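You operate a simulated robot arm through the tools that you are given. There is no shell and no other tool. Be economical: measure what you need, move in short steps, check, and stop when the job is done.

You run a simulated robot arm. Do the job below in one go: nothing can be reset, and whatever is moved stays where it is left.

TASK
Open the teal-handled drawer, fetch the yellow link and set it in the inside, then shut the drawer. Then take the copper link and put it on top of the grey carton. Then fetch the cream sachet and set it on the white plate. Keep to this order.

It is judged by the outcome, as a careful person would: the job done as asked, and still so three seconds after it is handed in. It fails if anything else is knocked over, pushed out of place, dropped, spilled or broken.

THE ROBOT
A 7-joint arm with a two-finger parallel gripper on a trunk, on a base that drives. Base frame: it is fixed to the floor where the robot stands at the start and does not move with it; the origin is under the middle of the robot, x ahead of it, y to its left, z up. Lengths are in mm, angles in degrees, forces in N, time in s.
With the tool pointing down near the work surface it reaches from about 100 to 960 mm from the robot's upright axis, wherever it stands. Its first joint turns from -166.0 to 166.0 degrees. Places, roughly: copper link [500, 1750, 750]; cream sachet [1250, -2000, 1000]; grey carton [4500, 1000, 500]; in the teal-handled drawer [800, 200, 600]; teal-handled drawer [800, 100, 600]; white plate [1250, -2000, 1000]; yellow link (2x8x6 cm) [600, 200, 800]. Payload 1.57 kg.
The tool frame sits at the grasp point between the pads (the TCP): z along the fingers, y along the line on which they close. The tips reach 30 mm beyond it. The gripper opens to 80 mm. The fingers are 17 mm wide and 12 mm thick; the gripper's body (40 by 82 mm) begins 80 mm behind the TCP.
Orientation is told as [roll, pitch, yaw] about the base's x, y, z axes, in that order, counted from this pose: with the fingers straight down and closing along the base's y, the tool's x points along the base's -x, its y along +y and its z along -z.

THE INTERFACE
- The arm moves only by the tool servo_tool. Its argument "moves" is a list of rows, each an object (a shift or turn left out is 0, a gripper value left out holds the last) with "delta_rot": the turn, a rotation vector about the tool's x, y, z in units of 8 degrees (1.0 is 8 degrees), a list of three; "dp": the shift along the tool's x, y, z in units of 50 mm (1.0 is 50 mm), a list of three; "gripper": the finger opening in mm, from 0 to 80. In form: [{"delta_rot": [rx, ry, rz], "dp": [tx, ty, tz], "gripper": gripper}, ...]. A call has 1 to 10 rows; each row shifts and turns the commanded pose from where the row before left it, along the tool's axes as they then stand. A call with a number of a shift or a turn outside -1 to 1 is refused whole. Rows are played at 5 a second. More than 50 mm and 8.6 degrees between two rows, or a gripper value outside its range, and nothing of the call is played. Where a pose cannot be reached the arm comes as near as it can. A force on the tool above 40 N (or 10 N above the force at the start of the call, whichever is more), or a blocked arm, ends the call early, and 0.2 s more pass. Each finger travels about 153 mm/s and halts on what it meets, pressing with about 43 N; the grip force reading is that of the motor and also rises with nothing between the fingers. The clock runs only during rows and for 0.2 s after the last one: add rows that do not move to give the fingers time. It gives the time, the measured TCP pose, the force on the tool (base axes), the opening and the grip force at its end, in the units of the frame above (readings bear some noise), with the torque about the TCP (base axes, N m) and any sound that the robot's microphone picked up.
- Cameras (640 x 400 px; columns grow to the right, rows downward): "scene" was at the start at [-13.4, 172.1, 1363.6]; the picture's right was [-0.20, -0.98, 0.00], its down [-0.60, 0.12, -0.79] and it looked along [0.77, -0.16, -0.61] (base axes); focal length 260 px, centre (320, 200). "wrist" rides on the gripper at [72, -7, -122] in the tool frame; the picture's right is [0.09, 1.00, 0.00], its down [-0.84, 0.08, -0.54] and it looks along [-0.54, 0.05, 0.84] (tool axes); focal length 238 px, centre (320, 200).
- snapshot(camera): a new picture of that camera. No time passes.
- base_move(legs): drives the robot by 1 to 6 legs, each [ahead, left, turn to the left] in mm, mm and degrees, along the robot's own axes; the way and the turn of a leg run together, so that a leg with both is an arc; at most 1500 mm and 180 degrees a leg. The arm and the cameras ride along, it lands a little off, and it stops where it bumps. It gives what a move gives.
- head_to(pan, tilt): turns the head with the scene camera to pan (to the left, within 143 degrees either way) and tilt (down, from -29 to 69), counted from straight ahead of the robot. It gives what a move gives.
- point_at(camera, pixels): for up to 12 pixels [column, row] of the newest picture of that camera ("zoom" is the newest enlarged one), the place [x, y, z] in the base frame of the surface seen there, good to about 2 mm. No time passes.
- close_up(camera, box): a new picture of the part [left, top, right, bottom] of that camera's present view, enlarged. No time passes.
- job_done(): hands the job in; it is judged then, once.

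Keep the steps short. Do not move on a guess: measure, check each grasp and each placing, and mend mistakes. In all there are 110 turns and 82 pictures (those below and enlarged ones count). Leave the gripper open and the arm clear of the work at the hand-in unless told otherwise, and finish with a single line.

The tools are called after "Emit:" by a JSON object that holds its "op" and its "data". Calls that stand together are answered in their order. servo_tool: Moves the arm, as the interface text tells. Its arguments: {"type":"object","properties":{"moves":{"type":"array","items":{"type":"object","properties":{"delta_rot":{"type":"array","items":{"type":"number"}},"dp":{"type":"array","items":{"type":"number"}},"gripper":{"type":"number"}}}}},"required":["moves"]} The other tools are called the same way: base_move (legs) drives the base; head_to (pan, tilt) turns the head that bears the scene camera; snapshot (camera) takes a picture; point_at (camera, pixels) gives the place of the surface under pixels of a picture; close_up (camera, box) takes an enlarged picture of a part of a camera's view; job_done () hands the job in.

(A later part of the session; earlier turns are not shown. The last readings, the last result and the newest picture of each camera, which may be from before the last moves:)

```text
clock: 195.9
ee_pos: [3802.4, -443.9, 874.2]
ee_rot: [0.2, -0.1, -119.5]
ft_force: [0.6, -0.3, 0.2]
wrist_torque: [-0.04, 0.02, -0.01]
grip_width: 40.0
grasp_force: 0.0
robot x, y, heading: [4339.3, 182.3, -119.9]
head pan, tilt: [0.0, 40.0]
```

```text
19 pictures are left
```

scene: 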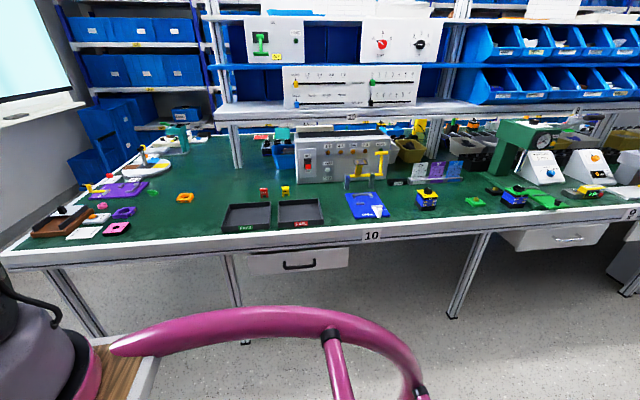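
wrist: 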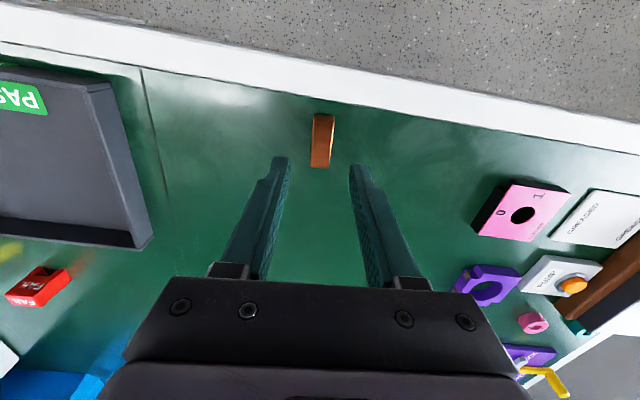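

The link stands upright on the bench. I'll measure it and tilt the hand 58° forward.

Emit:
{"op": "point_at", "data": {"camera": "wrist", "pixels": [[323, 118], [321, 162], [322, 140], [313, 140], [330, 140]]}}

Emit:
{"op": "servo_tool", "data": {"moves": [{"dp": [0, 0, -0.4]}, {"delta_rot": [0, -1, 0]}, {"delta_rot": [0, -1, 0]}, {"delta_rot": [0, -1, 0]}, {"delta_rot": [0, -1, 0]}, {"delta_rot": [0, -1, 0]}, {"delta_rot": [0, -1, 0]}, {"delta_rot": [0, -1, 0]}, {"delta_rot": [0, -0.25, 0]}]}}

```text
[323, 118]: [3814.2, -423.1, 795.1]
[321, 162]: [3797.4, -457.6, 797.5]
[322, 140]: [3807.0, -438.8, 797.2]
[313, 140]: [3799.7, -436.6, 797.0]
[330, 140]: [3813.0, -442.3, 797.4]
```

```text
clock: 197.9
ee_pos: [3807.1, -442.5, 890.3]
ee_rot: [0.2, -58.3, -119.7]
ft_force: [0.5, 0.5, 1.1]
wrist_torque: [0.02, -0.01, 0.02]
grip_width: 39.9
grasp_force: 0.0
robot x, y, heading: [4341.6, 185.5, -119.7]
head pan, tilt: [0.0, 40.0]
```

The tilt is reached. Link centre is (3806.5,-440). I'll move back 18 mm, then descend straight down around the link.

Emit:
{"op": "servo_tool", "data": {"moves": [{"dp": [0.19, -0.036, -0.306]}, {"dp": [0.6, 0, 0.375]}, {"dp": [0.5, 0, 0.312]}, {"dp": [0.25, 0, 0.156]}, {}]}}

Emit:
{"op": "snapshot", "data": {"camera": "wrist"}}

```text
clock: 199.1
ee_pos: [3812.4, -428.6, 810.2]
ee_rot: [0.1, -58.1, -119.7]
ft_force: [0.0, -0.1, 0.6]
wrist_torque: [-0.02, 0.03, 0.02]
grip_width: 39.8
grasp_force: 0.1
robot x, y, heading: [4337.9, 184.5, -119.4]
head pan, tilt: [0.0, 40.0]
```

```text
18 pictures are left
```

wrist: 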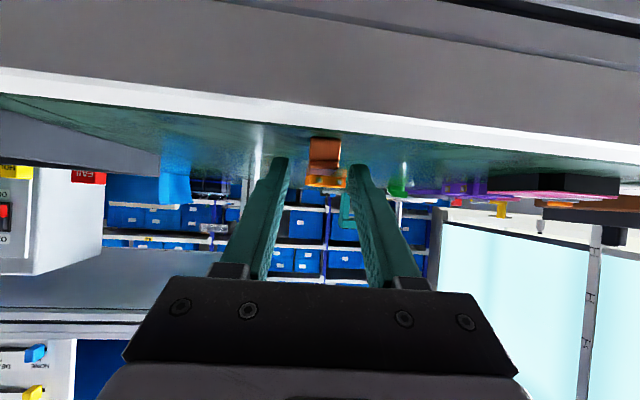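

The link is between the fingers. I'll lower 6 mm more and close.

Emit:
{"op": "servo_tool", "data": {"moves": [{"dp": [0.1, 0, 0.064]}, {}, {"gripper": 8}, {"gripper": 8}, {"gripper": 8}]}}

Emit:
{"op": "close_up", "data": {"camera": "wrist", "box": [230, 110, 410, 230]}}

```text
clock: 200.3
ee_pos: [3812.0, -429.1, 804.4]
ee_rot: [0.1, -58.1, -119.8]
ft_force: [0.1, -0.2, -0.7]
wrist_torque: [0.0, -0.01, -0.01]
grip_width: 16.8
grasp_force: 31.9
robot x, y, heading: [4337.2, 182.2, -119.7]
head pan, tilt: [0.0, 40.0]
```

```text
3.33 times, centred on (320, 170) of wrist
```

zoom: 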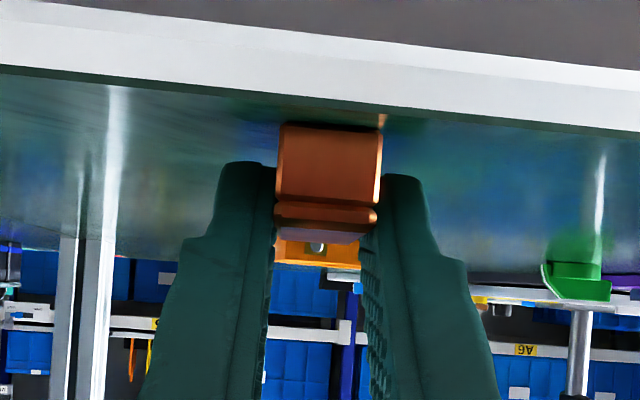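

It's gripped, with the link level and its bottom 25.7 mm below the TCP. I'll lift to about z 1000 and check that it stays held.

Emit:
{"op": "servo_tool", "data": {"moves": [{"dp": [-0.25, 0, -0.156]}, {"dp": [-0.5, 0, -0.312]}, {"dp": [-0.8, 0, -0.5]}, {"dp": [-0.8, 0, -0.5]}, {"dp": [-0.8, 0, -0.5]}, {}]}}

Emit:
{"op": "close_up", "data": {"camera": "wrist", "box": [230, 110, 410, 230]}}

```text
clock: 201.7
ee_pos: [3814.3, -426.6, 991.0]
ee_rot: [0.3, -58.0, -119.7]
ft_force: [0.7, -0.3, -0.7]
wrist_torque: [-0.01, -0.02, -0.02]
grip_width: 16.6
grasp_force: 32.1
robot x, y, heading: [4338.4, 186.7, -119.6]
head pan, tilt: [0.0, 40.0]
```

```text
3.33 times, centred on (320, 170) of wrist
```

zoom: 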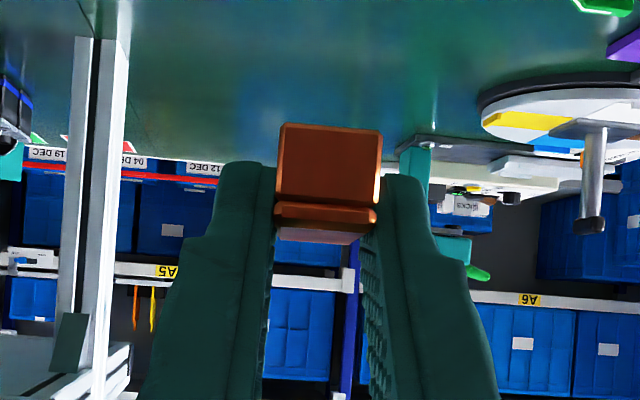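

Held unchanged. I'll turn left to face the open aisle, then lower and retract the arm.

Emit:
{"op": "base_move", "data": {"legs": [[0, 0, 83]]}}

Emit:
{"op": "servo_tool", "data": {"moves": [{"dp": [0.848, 0, 0.5]}, {"dp": [0.848, 0, 0.5]}, {"dp": [0.86, 0, -0.2]}, {"dp": [0.86, 0, -0.2]}, {"dp": [0.86, 0, -0.4]}, {"dp": [0.86, 0, -0.48]}, {}]}}

```text
clock: 205.6
ee_pos: [4872.1, -419.0, 991.8]
ee_rot: [0.1, -58.1, -37.5]
ft_force: [-0.7, 0.0, 0.4]
wrist_torque: [0.01, 0.01, 0.0]
grip_width: 16.6
grasp_force: 32.0
robot x, y, heading: [4338.0, 186.3, -38.0]
head pan, tilt: [0.0, 40.0]
```

```text
clock: 207.2
ee_pos: [4754.0, -326.3, 787.3]
ee_rot: [0.1, -58.1, -37.6]
ft_force: [0.3, 0.0, 0.1]
wrist_torque: [0.0, 0.01, 0.02]
grip_width: 16.6
grasp_force: 31.7
robot x, y, heading: [4341.1, 182.4, -37.6]
head pan, tilt: [0.0, 40.0]
```

Emit:
{"op": "base_move", "data": {"legs": [[-566, -219, 0], [0, 0, 93.5]]}}

Emit:
{"op": "head_to", "data": {"pan": 0, "tilt": 32}}

Emit:
{"op": "snapshot", "data": {"camera": "scene"}}

```text
clock: 214.7
ee_pos: [4222.6, 826.7, 787.1]
ee_rot: [0.1, -58.1, 59.4]
ft_force: [-0.7, -0.4, -0.4]
wrist_torque: [0.0, -0.02, -0.01]
grip_width: 16.9
grasp_force: 31.9
robot x, y, heading: [3761.2, 354.6, 59.3]
head pan, tilt: [0.0, 40.0]
```

```text
clock: 215.4
ee_pos: [4220.8, 828.3, 788.3]
ee_rot: [0.1, -58.1, 59.4]
ft_force: [0.2, -0.4, -0.8]
wrist_torque: [-0.02, 0.01, -0.01]
grip_width: 16.7
grasp_force: 31.9
robot x, y, heading: [3760.8, 351.9, 59.1]
head pan, tilt: [0.0, 32.0]
```

```text
15 pictures are left
```

scene: 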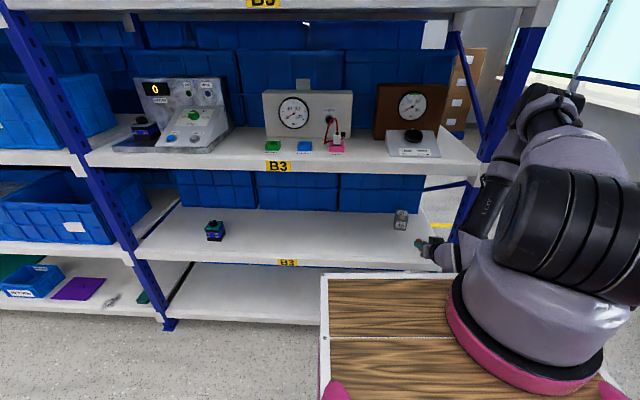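

The carton is at (401,218), just ahead of the gripper. I'll zoom and measure its top.

Emit:
{"op": "close_up", "data": {"camera": "scene", "box": [370, 190, 450, 240]}}

Emit:
{"op": "point_at", "data": {"camera": "zoom", "pixels": [[190, 170], [310, 170], [250, 170], [250, 195], [250, 215], [190, 215], [310, 215], [250, 250], [250, 280], [250, 340], [190, 190], [310, 190]]}}

Emit:
{"op": "point_at", "data": {"camera": "scene", "pixels": [[380, 165], [465, 172], [360, 262], [380, 255], [480, 165], [300, 182]]}}

```text
8.00 times, centred on (410, 215) of scene
```

zoom: 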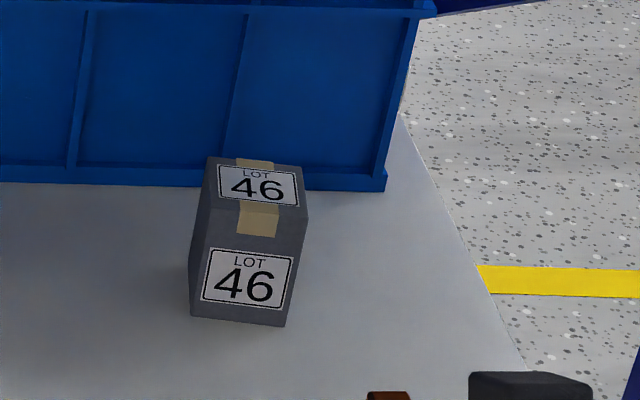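

```text
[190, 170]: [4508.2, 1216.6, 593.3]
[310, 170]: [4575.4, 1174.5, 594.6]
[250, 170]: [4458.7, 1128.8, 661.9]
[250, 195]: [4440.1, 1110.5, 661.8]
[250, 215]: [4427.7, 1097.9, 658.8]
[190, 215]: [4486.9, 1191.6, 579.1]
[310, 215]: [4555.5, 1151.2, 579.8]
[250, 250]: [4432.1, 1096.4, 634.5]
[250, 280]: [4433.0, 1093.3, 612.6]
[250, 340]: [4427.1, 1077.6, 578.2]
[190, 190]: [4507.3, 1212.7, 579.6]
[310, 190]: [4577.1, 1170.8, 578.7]
```

```text
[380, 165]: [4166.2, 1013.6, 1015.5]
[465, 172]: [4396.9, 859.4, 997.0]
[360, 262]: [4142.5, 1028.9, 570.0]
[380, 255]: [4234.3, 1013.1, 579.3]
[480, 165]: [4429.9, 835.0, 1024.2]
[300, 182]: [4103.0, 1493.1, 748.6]
```

Emit:
{"op": "point_at", "data": {"camera": "zoom", "pixels": [[257, 183], [213, 162], [298, 170], [213, 200], [300, 208], [256, 200], [258, 166], [205, 315], [282, 320], [295, 260], [200, 250]]}}

```text
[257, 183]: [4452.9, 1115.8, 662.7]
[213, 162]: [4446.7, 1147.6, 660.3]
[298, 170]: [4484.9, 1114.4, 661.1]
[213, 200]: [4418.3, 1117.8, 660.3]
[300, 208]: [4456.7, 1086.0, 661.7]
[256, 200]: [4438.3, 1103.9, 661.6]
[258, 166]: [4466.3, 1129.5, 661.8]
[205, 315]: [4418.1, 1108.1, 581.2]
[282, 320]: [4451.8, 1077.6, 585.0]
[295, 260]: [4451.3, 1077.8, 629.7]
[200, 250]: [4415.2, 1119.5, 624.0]
```

The carton top is about 55 x 45 mm, centred at (4452,1116.5,662), turned so its depth runs at 48°. I need to know how my wrist and forearm clear the upper shelf lip, so I'll measure them.

Emit:
{"op": "point_at", "data": {"camera": "scene", "pixels": [[440, 250], [462, 258], [478, 240], [490, 225], [480, 205], [495, 185], [505, 160], [520, 120], [540, 90], [420, 177], [420, 172], [420, 183]]}}

```text
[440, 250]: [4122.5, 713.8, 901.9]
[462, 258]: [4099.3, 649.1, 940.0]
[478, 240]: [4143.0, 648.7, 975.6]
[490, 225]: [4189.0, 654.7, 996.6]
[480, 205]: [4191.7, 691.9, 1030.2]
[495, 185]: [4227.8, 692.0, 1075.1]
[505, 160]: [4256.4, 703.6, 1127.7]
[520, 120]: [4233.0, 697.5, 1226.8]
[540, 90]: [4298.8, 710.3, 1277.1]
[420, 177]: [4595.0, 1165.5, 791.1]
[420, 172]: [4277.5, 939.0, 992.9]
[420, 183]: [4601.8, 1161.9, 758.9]
```

The forearm rises steeply behind the hand and would hit the shelf lip, so I must reach in with the arm well extended and the robot further back. I'll check how far my own rear extends before backing toward the bench.

Emit:
{"op": "head_to", "data": {"pan": 143, "tilt": 55}}

Emit:
{"op": "snapshot", "data": {"camera": "scene"}}

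```text
clock: 217.6
ee_pos: [4221.6, 829.0, 787.1]
ee_rot: [0.1, -58.1, 59.5]
ft_force: [0.5, 0.2, -0.3]
wrist_torque: [0.02, 0.04, -0.05]
grip_width: 16.8
grasp_force: 31.8
robot x, y, heading: [3758.8, 353.1, 59.5]
head pan, tilt: [143.0, 55.0]
```

```text
13 pictures are left
```

scene: 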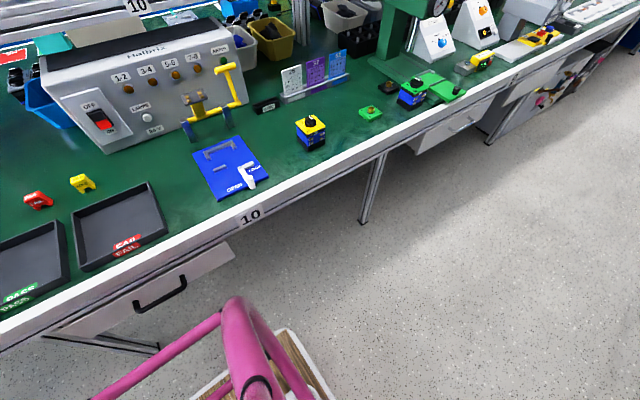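

Emit:
{"op": "point_at", "data": {"camera": "scene", "pixels": [[232, 302], [240, 340], [270, 335], [288, 330], [325, 385], [150, 365], [262, 205], [160, 292], [220, 390]]}}

```text
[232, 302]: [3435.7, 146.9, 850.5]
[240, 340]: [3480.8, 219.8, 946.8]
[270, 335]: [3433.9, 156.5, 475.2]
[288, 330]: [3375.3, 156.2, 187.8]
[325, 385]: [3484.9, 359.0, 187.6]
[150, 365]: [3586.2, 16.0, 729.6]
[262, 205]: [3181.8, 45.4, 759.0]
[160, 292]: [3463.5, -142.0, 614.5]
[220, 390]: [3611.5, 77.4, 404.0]
```

My rear reaches 377 mm behind centre and the bench edge is 575 mm behind, so I can back up 140 mm. I'll then turn the hand 11° to match the carton and flatten the tilt to 70° so the wrist stays under the lip.

Emit:
{"op": "base_move", "data": {"legs": [[-140, 0, -2]]}}

Emit:
{"op": "servo_tool", "data": {"moves": [{"delta_rot": [0.55, 0, 0.343]}, {"delta_rot": [0.55, 0, 0.343]}, {"dp": [-0.2, 0, 0.8], "delta_rot": [0, -0.75, 0]}, {"dp": [-0.2, 0, 0.8], "delta_rot": [0, -0.75, 0]}, {}]}}

```text
clock: 218.9
ee_pos: [4165.8, 696.8, 787.8]
ee_rot: [0.1, -58.1, 57.4]
ft_force: [-0.3, 0.8, -1.6]
wrist_torque: [0.01, 0.02, 0.01]
grip_width: 16.7
grasp_force: 32.1
robot x, y, heading: [3692.1, 239.1, 57.1]
head pan, tilt: [143.0, 55.0]
```

```text
clock: 220.1
ee_pos: [4220.6, 755.7, 763.6]
ee_rot: [0.2, -70.2, 46.9]
ft_force: [0.2, -0.4, -0.8]
wrist_torque: [-0.02, 0.04, -0.04]
grip_width: 16.6
grasp_force: 31.8
robot x, y, heading: [3692.2, 237.6, 57.1]
head pan, tilt: [143.0, 55.0]
```

Now I'll shift 78 mm left, lower to z≈713 outside the rack, and start forward.

Emit:
{"op": "servo_tool", "data": {"moves": [{"dp": [0.47, 0.78, 0.17]}, {"dp": [0.47, 0.78, 0.17]}, {"dp": [-0.32, 0, 0.89]}, {"dp": [-0.32, 0, 0.89]}, {"dp": [-0.32, 0, 0.89]}, {"dp": [-0.32, 0, 0.89]}, {}]}}

Emit:
{"op": "head_to", "data": {"pan": -5, "tilt": 25}}

Emit:
{"op": "snapshot", "data": {"camera": "scene"}}

```text
clock: 221.7
ee_pos: [4290.4, 949.1, 718.0]
ee_rot: [0.4, -70.1, 46.9]
ft_force: [0.0, 0.1, -0.9]
wrist_torque: [-0.01, 0.01, -0.02]
grip_width: 16.7
grasp_force: 31.7
robot x, y, heading: [3690.4, 236.9, 57.6]
head pan, tilt: [143.0, 55.0]
```

```text
clock: 224.1
ee_pos: [4291.2, 948.0, 717.8]
ee_rot: [0.2, -70.0, 46.9]
ft_force: [0.2, 0.2, -0.4]
wrist_torque: [-0.01, 0.01, 0.03]
grip_width: 16.8
grasp_force: 32.2
robot x, y, heading: [3690.9, 238.3, 57.4]
head pan, tilt: [-5.0, 25.0]
```

```text
12 pictures are left
```

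scene: 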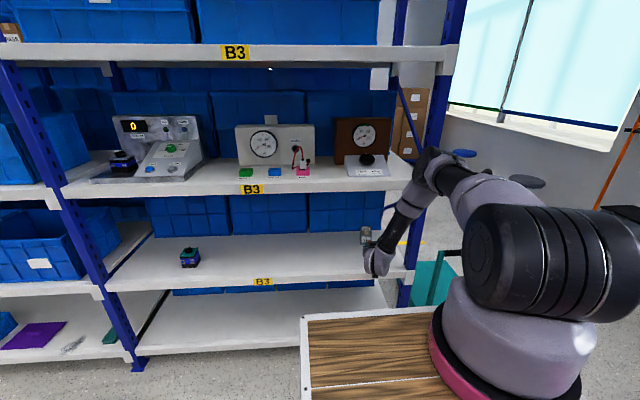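

The elbow appears near the rack post, so I'll measure its real distance from the rack.

Emit:
{"op": "point_at", "data": {"camera": "scene", "pixels": [[375, 262], [365, 235], [390, 235], [405, 210], [415, 190], [425, 165], [430, 152], [450, 180], [420, 178], [438, 185]]}}

```text
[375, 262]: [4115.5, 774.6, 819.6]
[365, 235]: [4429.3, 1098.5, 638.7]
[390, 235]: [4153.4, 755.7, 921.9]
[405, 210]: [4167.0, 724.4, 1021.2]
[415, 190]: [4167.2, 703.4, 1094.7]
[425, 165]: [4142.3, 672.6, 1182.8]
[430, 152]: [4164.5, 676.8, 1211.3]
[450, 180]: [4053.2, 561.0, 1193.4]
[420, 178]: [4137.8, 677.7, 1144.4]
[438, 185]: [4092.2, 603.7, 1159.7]
```

The forearm leans back as the arm extends, so the lip should clear. I'll go forward 130 mm and check again before the last part.

Emit:
{"op": "servo_tool", "data": {"moves": [{"dp": [-0.294, 0, 0.816]}, {"dp": [-0.294, 0, 0.816]}, {"dp": [-0.294, 0, 0.816]}, {}]}}

Emit:
{"op": "snapshot", "data": {"camera": "scene"}}

```text
clock: 225.1
ee_pos: [4380.2, 1043.5, 720.1]
ee_rot: [0.2, -70.1, 46.9]
ft_force: [0.6, -0.3, -0.5]
wrist_torque: [0.02, 0.02, 0.02]
grip_width: 16.6
grasp_force: 32.2
robot x, y, heading: [3689.8, 238.5, 57.2]
head pan, tilt: [-5.0, 25.0]
```

```text
11 pictures are left
```

scene: 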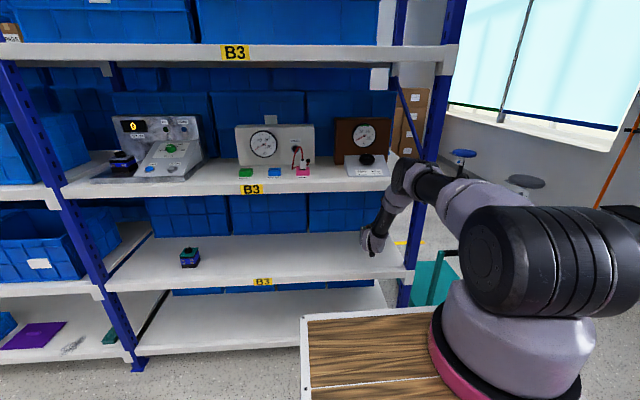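

Emit:
{"op": "point_at", "data": {"camera": "scene", "pixels": [[375, 240], [385, 225], [378, 215], [392, 205], [387, 193], [400, 190], [395, 170], [410, 170], [420, 190], [385, 185]]}}

```text
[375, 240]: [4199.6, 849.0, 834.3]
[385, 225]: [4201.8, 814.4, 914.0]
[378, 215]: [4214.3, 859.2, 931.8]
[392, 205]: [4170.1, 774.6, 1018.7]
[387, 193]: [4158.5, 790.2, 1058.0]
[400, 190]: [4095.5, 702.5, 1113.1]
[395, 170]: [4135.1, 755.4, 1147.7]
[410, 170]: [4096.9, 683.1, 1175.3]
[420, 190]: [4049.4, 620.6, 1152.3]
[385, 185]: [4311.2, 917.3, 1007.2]
```

At lip height the forearm's front is about 95 mm outside the lip, and I have 84 mm left to go. I'll go on slowly.

Emit:
{"op": "servo_tool", "data": {"moves": [{"dp": [-0.142, -0.02, 0.395]}, {"dp": [-0.142, -0.02, 0.395]}, {"dp": [-0.142, 0, 0.395]}, {"dp": [-0.142, 0, 0.395]}, {}]}}

Emit:
{"op": "snapshot", "data": {"camera": "wrist"}}

```text
clock: 226.2
ee_pos: [4437.8, 1101.4, 717.2]
ee_rot: [0.4, -70.1, 46.9]
ft_force: [-0.6, 0.7, 0.5]
wrist_torque: [-0.02, -0.01, 0.05]
grip_width: 16.9
grasp_force: 31.9
robot x, y, heading: [3689.6, 236.8, 57.2]
head pan, tilt: [-5.0, 25.0]
```

```text
10 pictures are left
```

wrist: 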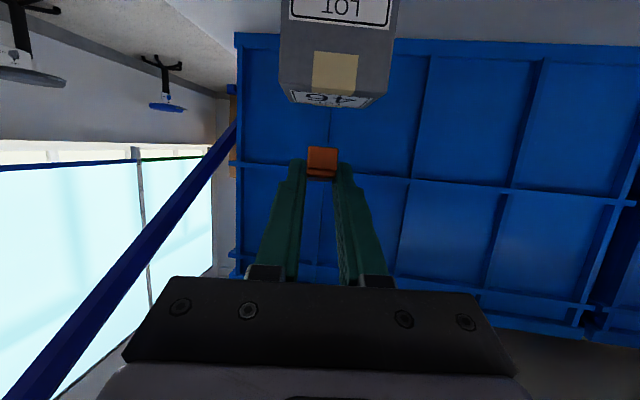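

The view is upside down, and the carton is just below the link. I'll measure its edges to centre accurately.

Emit:
{"op": "point_at", "data": {"camera": "wrist", "pixels": [[284, 60], [330, 80], [395, 60], [290, 92], [333, 97], [375, 98], [310, 100], [355, 103], [322, 158]]}}

```text
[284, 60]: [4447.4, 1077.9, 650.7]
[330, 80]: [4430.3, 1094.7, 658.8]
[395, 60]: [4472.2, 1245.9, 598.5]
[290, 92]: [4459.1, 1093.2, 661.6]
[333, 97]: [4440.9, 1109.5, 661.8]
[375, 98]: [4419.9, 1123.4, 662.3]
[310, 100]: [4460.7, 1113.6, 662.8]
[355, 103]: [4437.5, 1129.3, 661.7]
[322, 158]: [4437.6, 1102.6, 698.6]
```

It's lined up within about 2 mm. I'll lower straight down until it touches.

Emit:
{"op": "servo_tool", "data": {"moves": [{"dp": [0.226, 0, 0.081]}, {"dp": [0.17, 0, 0.061]}, {"dp": [0.056, 0, 0.02]}, {"dp": [0.038, 0, 0.014]}, {}]}}

```text
clock: 227.4
ee_pos: [4438.6, 1101.2, 691.1]
ee_rot: [0.3, -70.1, 46.9]
ft_force: [0.7, -0.2, -0.3]
wrist_torque: [-0.02, 0.0, -0.01]
grip_width: 16.5
grasp_force: 32.0
robot x, y, heading: [3690.7, 233.8, 57.1]
head pan, tilt: [-5.0, 25.0]
```

About 2 mm from contact. I'll level the link by 8° with a small compensating shift, then touch down.

Emit:
{"op": "servo_tool", "data": {"moves": [{"dp": [-0.027, 0, 0.075]}, {"delta_rot": [0, 0.5, 0]}, {"delta_rot": [0, 0.5, 0]}, {}]}}

Emit:
{"op": "servo_tool", "data": {"moves": [{"dp": [0.018, 0, 0.009]}, {"dp": [0.018, 0, 0.009]}, {"dp": [0.018, 0, 0.009]}, {"dp": [0.018, 0, 0.009]}, {}]}}

```text
clock: 228.4
ee_pos: [4439.3, 1105.2, 691.2]
ee_rot: [0.2, -62.1, 47.0]
ft_force: [-0.8, -0.1, 0.2]
wrist_torque: [0.02, 0.03, 0.03]
grip_width: 16.7
grasp_force: 31.7
robot x, y, heading: [3686.5, 240.6, 57.3]
head pan, tilt: [-5.0, 25.0]
```

```text
clock: 229.7
ee_pos: [4441.1, 1106.0, 686.9]
ee_rot: [0.1, -62.4, 47.0]
ft_force: [0.3, 2.0, 10.5]
wrist_torque: [0.04, 0.01, 0.03]
grip_width: 16.9
grasp_force: 31.9
robot x, y, heading: [3687.8, 241.1, 57.4]
head pan, tilt: [-5.0, 25.0]
```

Contact at 10 N. I'll release gently, and check before withdrawing.

Emit:
{"op": "servo_tool", "data": {"moves": [{"gripper": 19}, {"gripper": 24}, {"gripper": 32}, {"gripper": 36}, {}]}}

Emit:
{"op": "close_up", "data": {"camera": "wrist", "box": [230, 40, 430, 200]}}

```text
clock: 230.8
ee_pos: [4440.2, 1104.4, 684.7]
ee_rot: [0.2, -62.1, 47.0]
ft_force: [0.2, 0.1, -0.3]
wrist_torque: [0.02, -0.01, 0.01]
grip_width: 36.0
grasp_force: 0.1
robot x, y, heading: [3691.8, 238.7, 57.5]
head pan, tilt: [-5.0, 25.0]
```

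```text
2.50 times, centred on (330, 120) of wrist
```

zoom: 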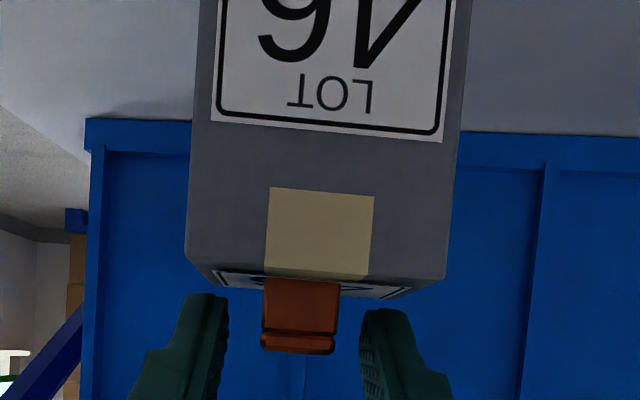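

Emit:
{"op": "point_at", "data": {"camera": "zoom", "pixels": [[300, 272], [300, 285], [300, 310], [300, 342], [240, 280], [370, 290], [230, 270]]}}

```text
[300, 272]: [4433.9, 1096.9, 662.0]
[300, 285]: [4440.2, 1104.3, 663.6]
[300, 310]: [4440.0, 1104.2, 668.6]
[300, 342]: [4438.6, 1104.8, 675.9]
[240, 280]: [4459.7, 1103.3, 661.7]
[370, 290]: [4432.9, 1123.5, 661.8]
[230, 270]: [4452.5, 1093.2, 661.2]
```

The link's front leg is 9.6 mm behind the carton's front edge, so its rear leg is close to the back edge. I'll re-grip, lift 2 mm, pull it 5 mm forward and set it down again.

Emit:
{"op": "servo_tool", "data": {"moves": [{"gripper": 8}, {"gripper": 8}, {"gripper": 8}, {"dp": [-0.045, 0, -0.024]}, {"dp": [0.047, 0, -0.088]}, {}, {"dp": [0.03, 0, 0.016]}, {"dp": [0.012, 0, 0.006]}, {}]}}

```text
clock: 232.8
ee_pos: [4436.3, 1102.5, 685.6]
ee_rot: [0.2, -62.1, 47.0]
ft_force: [0.1, 0.3, 0.3]
wrist_torque: [0.04, -0.04, -0.03]
grip_width: 16.7
grasp_force: 32.1
robot x, y, heading: [3688.5, 238.8, 57.4]
head pan, tilt: [-5.0, 25.0]
```

Emit:
{"op": "servo_tool", "data": {"moves": [{"dp": [0.018, 0, 0.009]}, {}, {"gripper": 19}, {"gripper": 26}, {"gripper": 36}, {}]}}

Emit:
{"op": "close_up", "data": {"camera": "wrist", "box": [230, 40, 430, 200]}}

Emit:
{"op": "point_at", "data": {"camera": "zoom", "pixels": [[300, 255], [300, 285], [300, 300], [300, 335], [270, 300], [335, 300]]}}

```text
clock: 234.2
ee_pos: [4438.1, 1101.9, 684.2]
ee_rot: [0.2, -62.2, 47.1]
ft_force: [-0.9, 0.4, 0.6]
wrist_torque: [0.01, 0.02, -0.01]
grip_width: 35.9
grasp_force: 0.1
robot x, y, heading: [3687.0, 238.8, 57.6]
head pan, tilt: [-5.0, 25.0]
```

```text
2.50 times, centred on (330, 120) of wrist
```

zoom: 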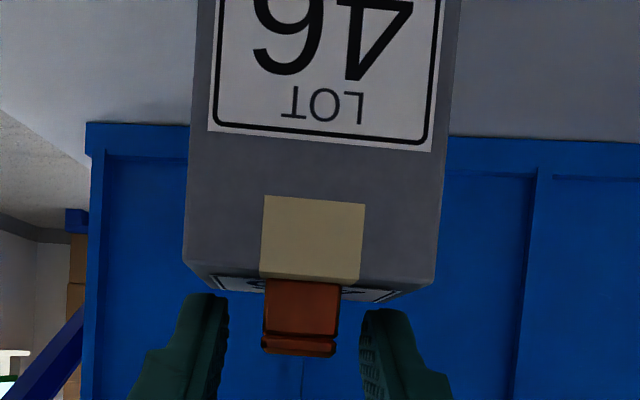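

```text
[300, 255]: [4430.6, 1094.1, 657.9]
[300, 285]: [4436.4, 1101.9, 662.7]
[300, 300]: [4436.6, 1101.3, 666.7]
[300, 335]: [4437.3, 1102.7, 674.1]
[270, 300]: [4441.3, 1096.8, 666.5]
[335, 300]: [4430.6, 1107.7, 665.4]
```

The link now stands with margin at both ends. I'll withdraw straight back out of the rack.

Emit:
{"op": "servo_tool", "data": {"moves": [{"dp": [0.235, 0, -0.44]}, {"dp": [0.235, 0, -0.44]}, {"dp": [0.42, 0, -0.79]}, {"dp": [0.42, 0, -0.79]}, {"dp": [0.42, 0, -0.79]}, {"dp": [0.42, 0, -0.79]}, {"dp": [0.42, 0, -0.79]}, {"dp": [0.42, 0, -0.79]}, {"dp": [0.42, 0, -0.79]}]}}

Emit:
{"op": "close_up", "data": {"camera": "scene", "box": [320, 180, 440, 280]}}

```text
clock: 236.2
ee_pos: [4189.4, 834.6, 685.6]
ee_rot: [0.2, -62.2, 47.1]
ft_force: [-0.2, 0.4, -0.1]
wrist_torque: [0.0, -0.01, 0.02]
grip_width: 35.9
grasp_force: 0.0
robot x, y, heading: [3688.4, 234.7, 57.3]
head pan, tilt: [-5.0, 25.0]
```

```text
4.00 times, centred on (380, 230) of scene
```

zoom: 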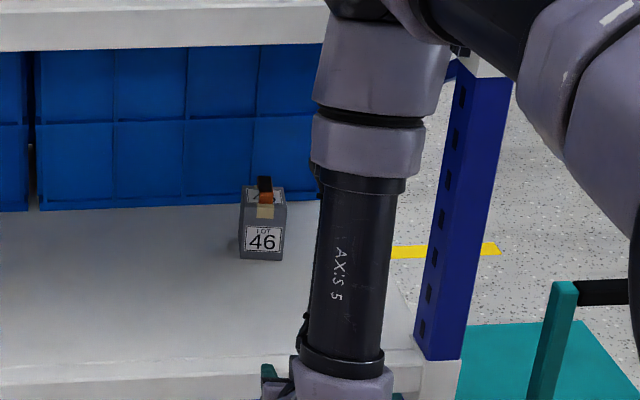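

The copper link stands on the carton. Seven pictures are left, so I'll use them sparingly. I'll retract and raise the arm and bring the tool back to vertical before driving.

Emit:
{"op": "servo_tool", "data": {"moves": [{"dp": [-0.116, 0, -0.74]}, {"dp": [-0.116, 0, -0.74]}, {"dp": [-0.116, 0, -0.74]}, {"dp": [-0.116, 0, -0.74]}, {}]}}

Emit:
{"op": "servo_tool", "data": {"moves": [{"delta_rot": [0, 1, 0]}, {"delta_rot": [0, 1, 0]}, {"delta_rot": [0, 1, 0]}, {"delta_rot": [0, 1, 0]}, {"delta_rot": [0, 1, 0]}, {"delta_rot": [0, 1, 0]}, {"delta_rot": [0, 1, 0]}, {"delta_rot": [0, 0.77, 0]}]}}

```text
clock: 237.4
ee_pos: [4108.6, 747.2, 771.5]
ee_rot: [0.3, -62.2, 46.9]
ft_force: [0.0, -0.6, 0.1]
wrist_torque: [0.0, 0.03, 0.01]
grip_width: 36.0
grasp_force: 0.1
robot x, y, heading: [3686.7, 238.1, 57.4]
head pan, tilt: [-5.0, 25.0]
```

```text
clock: 239.2
ee_pos: [4109.5, 747.3, 773.8]
ee_rot: [0.2, 0.2, 47.2]
ft_force: [0.0, 0.7, -0.5]
wrist_torque: [0.0, 0.01, -0.01]
grip_width: 36.1
grasp_force: 0.0
robot x, y, heading: [3689.3, 237.6, 57.3]
head pan, tilt: [-5.0, 25.0]
```

Emit:
{"op": "servo_tool", "data": {"moves": [{"dp": [0.3, 0, -0.9]}, {"dp": [0.3, 0, -0.9]}, {"dp": [0, 0, -0.9]}, {"dp": [0, 0, -0.9]}, {"dp": [0, 0, -0.9]}, {"dp": [0, 0, -0.9]}, {}]}}

Emit:
{"op": "base_move", "data": {"legs": [[100, 0, 0], [0, 0, -91], [1500, 0, 0], [0, 0, -88]]}}

Emit:
{"op": "head_to", "data": {"pan": 5, "tilt": 22}}

Emit:
{"op": "snapshot", "data": {"camera": "scene"}}

```text
clock: 240.8
ee_pos: [4087.8, 726.6, 1045.8]
ee_rot: [0.1, 0.1, 47.2]
ft_force: [0.4, -0.5, 0.5]
wrist_torque: [0.02, 0.02, -0.02]
grip_width: 35.9
grasp_force: 0.1
robot x, y, heading: [3686.9, 236.2, 57.5]
head pan, tilt: [-5.0, 25.0]
```

```text
clock: 256.7
ee_pos: [4615.5, -991.8, 1047.8]
ee_rot: [0.1, 0.1, -133.1]
ft_force: [-0.3, 0.7, 0.1]
wrist_torque: [-0.03, 0.04, -0.01]
grip_width: 35.8
grasp_force: 0.1
robot x, y, heading: [5012.8, -502.9, -122.9]
head pan, tilt: [-5.0, 25.0]
```

```text
clock: 257.4
ee_pos: [4614.2, -990.8, 1045.9]
ee_rot: [0.1, 0.0, -133.2]
ft_force: [-0.6, -0.5, 0.7]
wrist_torque: [-0.01, 0.03, 0.01]
grip_width: 36.0
grasp_force: 0.1
robot x, y, heading: [5014.0, -507.9, -122.9]
head pan, tilt: [5.0, 22.0]
```

```text
6 pictures are left
5 turns are left
```

scene: 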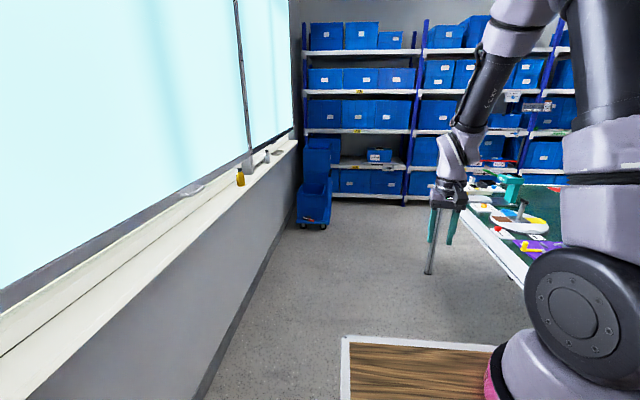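

I have few turns left, so I'll combine steps: drive round the bench's right end to the shelf, then look and measure with a point grid.

Emit:
{"op": "base_move", "data": {"legs": [[1230, 0, 0], [1230, 0, 0], [0, 0, -90], [1170, 0, 0], [1170, 0, 0], [0, 0, 89.5]]}}

Emit:
{"op": "head_to", "data": {"pan": -6, "tilt": 26}}

Emit:
{"op": "snapshot", "data": {"camera": "scene"}}

Emit:
{"op": "close_up", "data": {"camera": "scene", "box": [160, 110, 480, 310]}}

Emit:
{"op": "point_at", "data": {"camera": "zoom", "pixels": [[50, 100], [100, 100], [150, 100], [200, 100], [250, 100], [300, 100], [350, 100], [400, 100], [450, 100], [500, 100], [550, 100], [600, 100]]}}

Emit:
{"op": "point_at", "data": {"camera": "zoom", "pixels": [[50, 130], [100, 130], [150, 130], [200, 130], [250, 130], [300, 130], [350, 130], [400, 130], [450, 130], [500, 130], [550, 130], [600, 130]]}}

Emit:
{"op": "point_at", "data": {"camera": "zoom", "pixels": [[50, 160], [100, 160], [150, 160], [200, 160], [250, 160], [300, 160], [350, 160], [400, 160], [450, 160], [500, 160], [550, 160], [600, 160]]}}

Emit:
{"op": "point_at", "data": {"camera": "zoom", "pixels": [[50, 190], [100, 190], [150, 190], [200, 190], [250, 190], [300, 190], [350, 190], [400, 190], [450, 190], [500, 190], [550, 190], [600, 190]]}}

Emit:
{"op": "point_at", "data": {"camera": "zoom", "pixels": [[50, 220], [100, 220], [150, 220], [200, 220], [250, 220], [300, 220], [350, 220], [400, 220], [450, 220], [500, 220], [550, 220], [600, 220]]}}

Emit:
{"op": "point_at", "data": {"camera": "zoom", "pixels": [[50, 250], [100, 250], [150, 250], [200, 250], [250, 250], [300, 250], [350, 250], [400, 250], [450, 250], [500, 250], [550, 250], [600, 250]]}}

```text
clock: 272.2
ee_pos: [3068.6, -2409.2, 1045.8]
ee_rot: [0.1, 0.1, 168.0]
ft_force: [0.2, 0.3, 0.7]
wrist_torque: [-0.01, 0.02, 0.02]
grip_width: 35.8
grasp_force: 0.0
robot x, y, heading: [3691.9, -2498.0, 178.1]
head pan, tilt: [5.0, 22.0]
stopped in leg 3: the robot was blocked; the commanded pose is now the measured one
```

```text
clock: 272.9
ee_pos: [3069.4, -2411.2, 1045.6]
ee_rot: [0.1, 0.2, 168.0]
ft_force: [-0.1, -0.4, -1.7]
wrist_torque: [0.0, 0.03, -0.01]
grip_width: 36.1
grasp_force: 0.0
robot x, y, heading: [3692.7, -2497.6, 178.2]
head pan, tilt: [-6.0, 26.0]
```

```text
5 pictures are left
```

scene: 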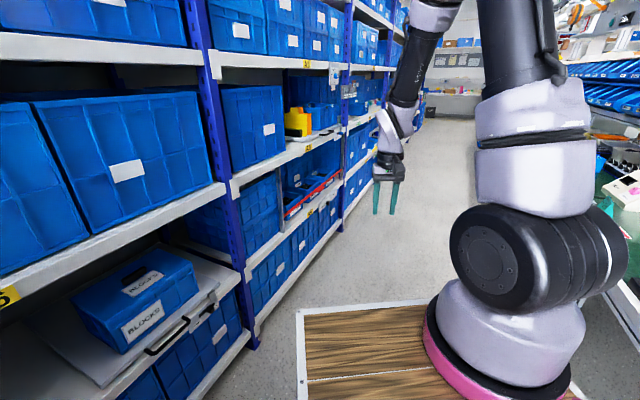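

```text
2.00 times, centred on (320, 210) of scene
```

zoom: 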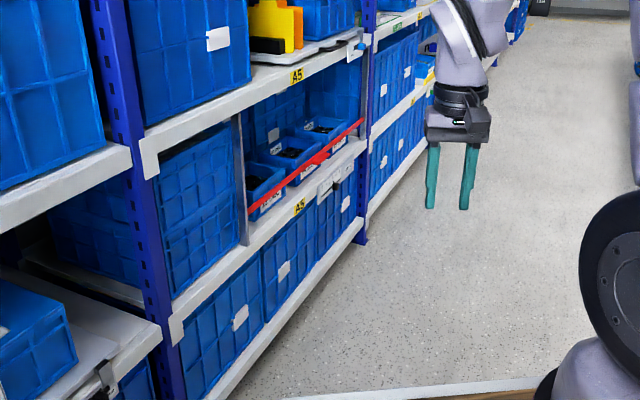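

```text
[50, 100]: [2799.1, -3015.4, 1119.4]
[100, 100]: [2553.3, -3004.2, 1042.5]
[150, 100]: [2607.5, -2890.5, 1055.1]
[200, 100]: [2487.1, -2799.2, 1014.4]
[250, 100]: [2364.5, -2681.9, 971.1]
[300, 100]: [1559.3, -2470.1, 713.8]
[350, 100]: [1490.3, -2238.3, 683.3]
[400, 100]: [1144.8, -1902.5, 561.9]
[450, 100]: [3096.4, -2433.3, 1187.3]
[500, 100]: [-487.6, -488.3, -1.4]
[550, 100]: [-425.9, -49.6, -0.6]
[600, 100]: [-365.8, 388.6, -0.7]
```

```text
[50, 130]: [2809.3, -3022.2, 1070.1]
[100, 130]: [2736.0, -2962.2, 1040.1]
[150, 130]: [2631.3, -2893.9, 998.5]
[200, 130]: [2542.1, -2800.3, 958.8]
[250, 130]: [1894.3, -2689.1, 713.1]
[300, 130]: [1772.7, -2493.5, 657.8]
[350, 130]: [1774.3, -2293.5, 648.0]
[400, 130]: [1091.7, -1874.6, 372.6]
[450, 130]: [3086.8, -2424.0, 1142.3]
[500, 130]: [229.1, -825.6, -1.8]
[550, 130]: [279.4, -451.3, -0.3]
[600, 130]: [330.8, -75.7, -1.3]
```

```text
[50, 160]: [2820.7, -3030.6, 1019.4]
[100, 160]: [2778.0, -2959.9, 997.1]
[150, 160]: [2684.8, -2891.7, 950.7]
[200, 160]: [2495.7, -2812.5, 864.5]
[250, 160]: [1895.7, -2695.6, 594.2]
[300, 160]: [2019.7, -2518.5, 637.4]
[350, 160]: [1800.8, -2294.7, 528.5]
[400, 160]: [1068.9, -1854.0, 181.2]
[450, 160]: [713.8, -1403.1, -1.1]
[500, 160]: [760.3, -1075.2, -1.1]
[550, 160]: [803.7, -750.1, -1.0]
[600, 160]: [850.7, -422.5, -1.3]
```

```text
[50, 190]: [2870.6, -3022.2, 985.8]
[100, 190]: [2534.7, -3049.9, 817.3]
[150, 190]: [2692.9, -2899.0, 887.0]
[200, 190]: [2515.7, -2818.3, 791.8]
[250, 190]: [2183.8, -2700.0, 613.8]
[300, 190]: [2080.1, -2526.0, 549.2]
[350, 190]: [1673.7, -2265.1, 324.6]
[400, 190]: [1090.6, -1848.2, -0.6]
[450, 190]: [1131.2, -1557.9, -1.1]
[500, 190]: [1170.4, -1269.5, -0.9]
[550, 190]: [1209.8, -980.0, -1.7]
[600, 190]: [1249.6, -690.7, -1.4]
```

```text
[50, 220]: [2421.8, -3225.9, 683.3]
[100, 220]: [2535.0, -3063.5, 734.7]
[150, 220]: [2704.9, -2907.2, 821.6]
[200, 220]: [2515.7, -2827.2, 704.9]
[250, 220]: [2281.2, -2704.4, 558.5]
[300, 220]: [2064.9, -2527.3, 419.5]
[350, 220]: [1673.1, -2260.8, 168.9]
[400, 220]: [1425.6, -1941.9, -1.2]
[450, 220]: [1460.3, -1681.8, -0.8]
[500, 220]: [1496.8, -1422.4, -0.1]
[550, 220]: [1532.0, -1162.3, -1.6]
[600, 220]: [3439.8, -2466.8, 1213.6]
```

```text
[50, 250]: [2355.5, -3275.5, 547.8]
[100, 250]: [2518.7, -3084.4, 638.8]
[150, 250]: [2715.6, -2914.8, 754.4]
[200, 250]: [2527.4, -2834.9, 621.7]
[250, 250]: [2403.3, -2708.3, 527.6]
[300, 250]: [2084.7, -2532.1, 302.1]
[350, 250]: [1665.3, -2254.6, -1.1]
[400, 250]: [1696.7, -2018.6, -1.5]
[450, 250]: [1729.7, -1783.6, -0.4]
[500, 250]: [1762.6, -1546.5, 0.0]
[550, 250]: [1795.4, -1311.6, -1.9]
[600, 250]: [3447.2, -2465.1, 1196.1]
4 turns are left
```

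Something behind me blocked the turn. I'll slide forward along the aisle first, finish the turn there, and continue to the shelf. I'll take the view and a dense point grid in the same turn.

Emit:
{"op": "base_move", "data": {"legs": [[700, -350, 0], [0, 0, -31], [766, -9, 0], [766, -9, 0], [0, 0, 89.5]]}}

Emit:
{"op": "head_to", "data": {"pan": -11, "tilt": 24}}

Emit:
{"op": "snapshot", "data": {"camera": "scene"}}

Emit:
{"op": "close_up", "data": {"camera": "scene", "box": [190, 120, 430, 270]}}

Emit:
{"op": "point_at", "data": {"camera": "zoom", "pixels": [[40, 100], [90, 100], [140, 100], [190, 100], [240, 100], [290, 100], [340, 100], [390, 100], [440, 100], [490, 100], [540, 100], [590, 100]]}}

Emit:
{"op": "point_at", "data": {"camera": "zoom", "pixels": [[40, 130], [90, 130], [140, 130], [190, 130], [240, 130], [290, 130], [340, 130], [390, 130], [440, 130], [490, 130], [540, 130], [590, 130]]}}

Emit:
{"op": "point_at", "data": {"camera": "zoom", "pixels": [[40, 155], [90, 155], [140, 155], [190, 155], [240, 155], [290, 155], [340, 155], [390, 155], [440, 155], [490, 155], [540, 155], [590, 155]]}}

Emit:
{"op": "point_at", "data": {"camera": "zoom", "pixels": [[40, 180], [90, 180], [140, 180], [190, 180], [240, 180], [290, 180], [340, 180], [390, 180], [440, 180], [490, 180], [540, 180], [590, 180]]}}

Emit:
{"op": "point_at", "data": {"camera": "zoom", "pixels": [[40, 205], [90, 205], [140, 205], [190, 205], [240, 205], [290, 205], [340, 205], [390, 205], [440, 205], [490, 205], [540, 205], [590, 205]]}}

Emit:
{"op": "point_at", "data": {"camera": "zoom", "pixels": [[40, 230], [90, 230], [140, 230], [190, 230], [240, 230], [290, 230], [340, 230], [390, 230], [440, 230], [490, 230], [540, 230], [590, 230]]}}

Emit:
{"op": "point_at", "data": {"camera": "zoom", "pixels": [[40, 255], [90, 255], [140, 255], [190, 255], [240, 255], [290, 255], [340, 255], [390, 255], [440, 255], [490, 255], [540, 255], [590, 255]]}}

Emit:
{"op": "point_at", "data": {"camera": "zoom", "pixels": [[40, 285], [90, 285], [140, 285], [190, 285], [240, 285], [290, 285], [340, 285], [390, 285], [440, 285], [490, 285], [540, 285], [590, 285]]}}

Emit:
{"op": "point_at", "data": {"camera": "zoom", "pixels": [[40, 320], [90, 320], [140, 320], [190, 320], [240, 320], [290, 320], [340, 320], [390, 320], [440, 320], [490, 320], [540, 320], [590, 320]]}}

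```text
clock: 288.8
ee_pos: [1223.4, -1629.5, 1046.8]
ee_rot: [-0.1, 0.1, -153.5]
ft_force: [-0.1, 0.8, 0.8]
wrist_torque: [-0.03, 0.01, -0.02]
grip_width: 36.1
grasp_force: 0.0
robot x, y, heading: [1768.5, -1310.8, -143.3]
head pan, tilt: [-6.0, 26.0]
stopped in leg 5: the robot was blocked; the commanded pose is now the measured one
```

```text
clock: 289.4
ee_pos: [1222.8, -1629.3, 1045.8]
ee_rot: [0.0, 0.1, -153.6]
ft_force: [-0.2, -0.4, 0.4]
wrist_torque: [-0.02, 0.0, -0.01]
grip_width: 36.0
grasp_force: 0.1
robot x, y, heading: [1770.2, -1308.6, -143.0]
head pan, tilt: [-11.0, 24.0]
```

```text
3 pictures are left
```

scene: 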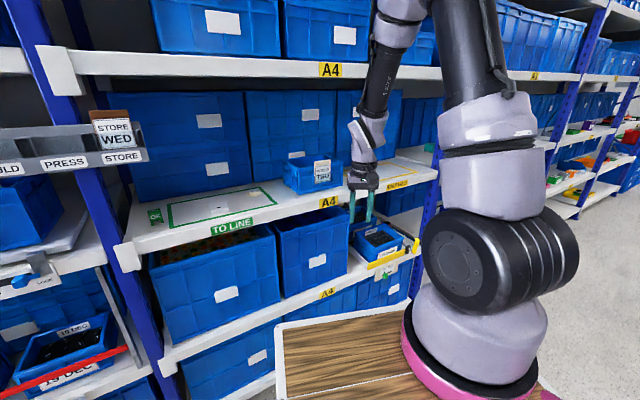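

```text
2.67 times, centred on (310, 195) of scene
```

zoom: 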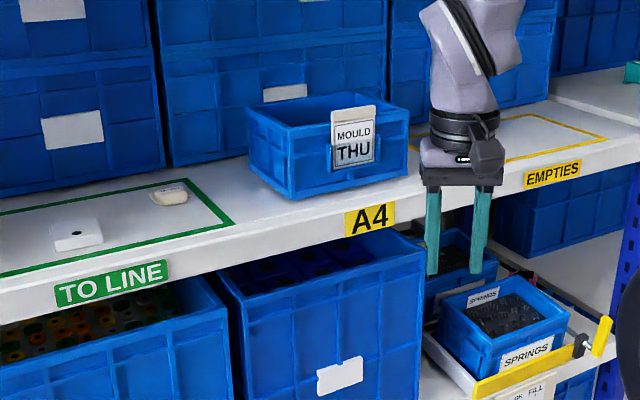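

```text
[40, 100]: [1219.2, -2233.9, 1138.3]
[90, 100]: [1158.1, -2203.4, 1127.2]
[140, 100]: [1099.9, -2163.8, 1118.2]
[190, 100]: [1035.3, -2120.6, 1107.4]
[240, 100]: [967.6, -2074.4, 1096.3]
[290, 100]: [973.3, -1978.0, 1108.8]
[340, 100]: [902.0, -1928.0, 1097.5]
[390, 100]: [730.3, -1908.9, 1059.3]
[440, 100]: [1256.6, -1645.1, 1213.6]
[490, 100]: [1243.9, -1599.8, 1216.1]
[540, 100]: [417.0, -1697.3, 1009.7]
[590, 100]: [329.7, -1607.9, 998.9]
```

```text
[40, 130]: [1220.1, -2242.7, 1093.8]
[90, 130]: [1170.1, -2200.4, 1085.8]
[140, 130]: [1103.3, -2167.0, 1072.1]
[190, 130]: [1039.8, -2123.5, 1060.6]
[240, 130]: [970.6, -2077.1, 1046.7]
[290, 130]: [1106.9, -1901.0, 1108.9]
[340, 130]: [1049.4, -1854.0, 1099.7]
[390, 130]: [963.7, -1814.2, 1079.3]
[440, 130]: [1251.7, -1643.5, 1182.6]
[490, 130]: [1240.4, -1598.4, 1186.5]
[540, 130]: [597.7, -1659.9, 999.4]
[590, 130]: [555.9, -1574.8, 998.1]
```

```text
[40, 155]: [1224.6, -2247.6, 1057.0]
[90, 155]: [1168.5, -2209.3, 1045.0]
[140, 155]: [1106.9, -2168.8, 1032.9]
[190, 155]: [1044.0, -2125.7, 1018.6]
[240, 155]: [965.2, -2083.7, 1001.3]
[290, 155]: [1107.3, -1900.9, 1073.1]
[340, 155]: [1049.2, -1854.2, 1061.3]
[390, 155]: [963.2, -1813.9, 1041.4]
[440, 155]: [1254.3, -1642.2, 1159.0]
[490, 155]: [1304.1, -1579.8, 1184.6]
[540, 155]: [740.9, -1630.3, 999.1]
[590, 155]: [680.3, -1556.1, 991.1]
```

```text
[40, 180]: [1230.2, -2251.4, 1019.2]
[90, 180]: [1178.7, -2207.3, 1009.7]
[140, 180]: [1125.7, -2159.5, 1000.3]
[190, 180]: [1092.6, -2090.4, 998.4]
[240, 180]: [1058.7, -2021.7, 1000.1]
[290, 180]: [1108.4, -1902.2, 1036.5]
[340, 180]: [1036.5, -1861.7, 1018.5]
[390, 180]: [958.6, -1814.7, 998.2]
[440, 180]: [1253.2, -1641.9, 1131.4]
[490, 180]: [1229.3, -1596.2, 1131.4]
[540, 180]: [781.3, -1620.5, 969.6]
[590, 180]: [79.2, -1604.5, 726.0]
```

```text
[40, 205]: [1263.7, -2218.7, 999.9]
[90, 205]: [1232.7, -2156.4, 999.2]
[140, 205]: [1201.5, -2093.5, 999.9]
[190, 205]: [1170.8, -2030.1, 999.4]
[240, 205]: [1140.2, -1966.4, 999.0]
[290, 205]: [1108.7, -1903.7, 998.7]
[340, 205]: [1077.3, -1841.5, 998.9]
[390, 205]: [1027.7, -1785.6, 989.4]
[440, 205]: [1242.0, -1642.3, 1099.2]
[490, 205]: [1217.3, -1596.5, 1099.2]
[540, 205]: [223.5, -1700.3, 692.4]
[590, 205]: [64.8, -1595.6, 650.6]
```

```text
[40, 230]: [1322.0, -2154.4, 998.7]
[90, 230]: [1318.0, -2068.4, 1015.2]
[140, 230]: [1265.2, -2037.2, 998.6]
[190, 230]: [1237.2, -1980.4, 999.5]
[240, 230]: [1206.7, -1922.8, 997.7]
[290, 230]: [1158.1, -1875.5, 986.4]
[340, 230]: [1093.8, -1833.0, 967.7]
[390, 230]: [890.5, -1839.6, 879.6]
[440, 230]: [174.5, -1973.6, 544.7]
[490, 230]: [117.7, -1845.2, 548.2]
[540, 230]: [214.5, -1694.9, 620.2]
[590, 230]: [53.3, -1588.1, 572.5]
```

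```text
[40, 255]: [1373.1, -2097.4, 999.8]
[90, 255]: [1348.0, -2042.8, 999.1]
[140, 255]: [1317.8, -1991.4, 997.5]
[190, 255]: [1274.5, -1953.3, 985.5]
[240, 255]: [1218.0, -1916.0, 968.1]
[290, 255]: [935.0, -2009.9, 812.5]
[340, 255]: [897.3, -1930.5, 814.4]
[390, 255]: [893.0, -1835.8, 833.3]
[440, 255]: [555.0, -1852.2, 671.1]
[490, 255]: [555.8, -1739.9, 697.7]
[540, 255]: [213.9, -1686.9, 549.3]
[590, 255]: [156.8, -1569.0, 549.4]
```

```text
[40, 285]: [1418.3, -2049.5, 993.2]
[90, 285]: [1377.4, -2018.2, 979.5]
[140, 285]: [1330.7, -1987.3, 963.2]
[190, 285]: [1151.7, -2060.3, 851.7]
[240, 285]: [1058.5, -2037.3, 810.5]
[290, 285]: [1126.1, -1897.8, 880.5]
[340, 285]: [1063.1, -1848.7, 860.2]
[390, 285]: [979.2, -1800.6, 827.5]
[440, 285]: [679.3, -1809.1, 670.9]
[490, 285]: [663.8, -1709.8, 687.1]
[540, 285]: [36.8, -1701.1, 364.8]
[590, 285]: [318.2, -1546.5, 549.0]
```

```text
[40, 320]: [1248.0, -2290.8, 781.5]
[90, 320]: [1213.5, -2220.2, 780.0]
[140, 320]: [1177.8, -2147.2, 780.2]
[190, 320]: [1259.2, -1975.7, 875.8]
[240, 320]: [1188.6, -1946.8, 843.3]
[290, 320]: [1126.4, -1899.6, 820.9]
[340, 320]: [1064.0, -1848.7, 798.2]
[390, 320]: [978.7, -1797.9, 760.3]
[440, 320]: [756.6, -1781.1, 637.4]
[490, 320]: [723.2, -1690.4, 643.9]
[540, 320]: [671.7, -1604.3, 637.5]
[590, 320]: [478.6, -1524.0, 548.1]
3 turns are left
```

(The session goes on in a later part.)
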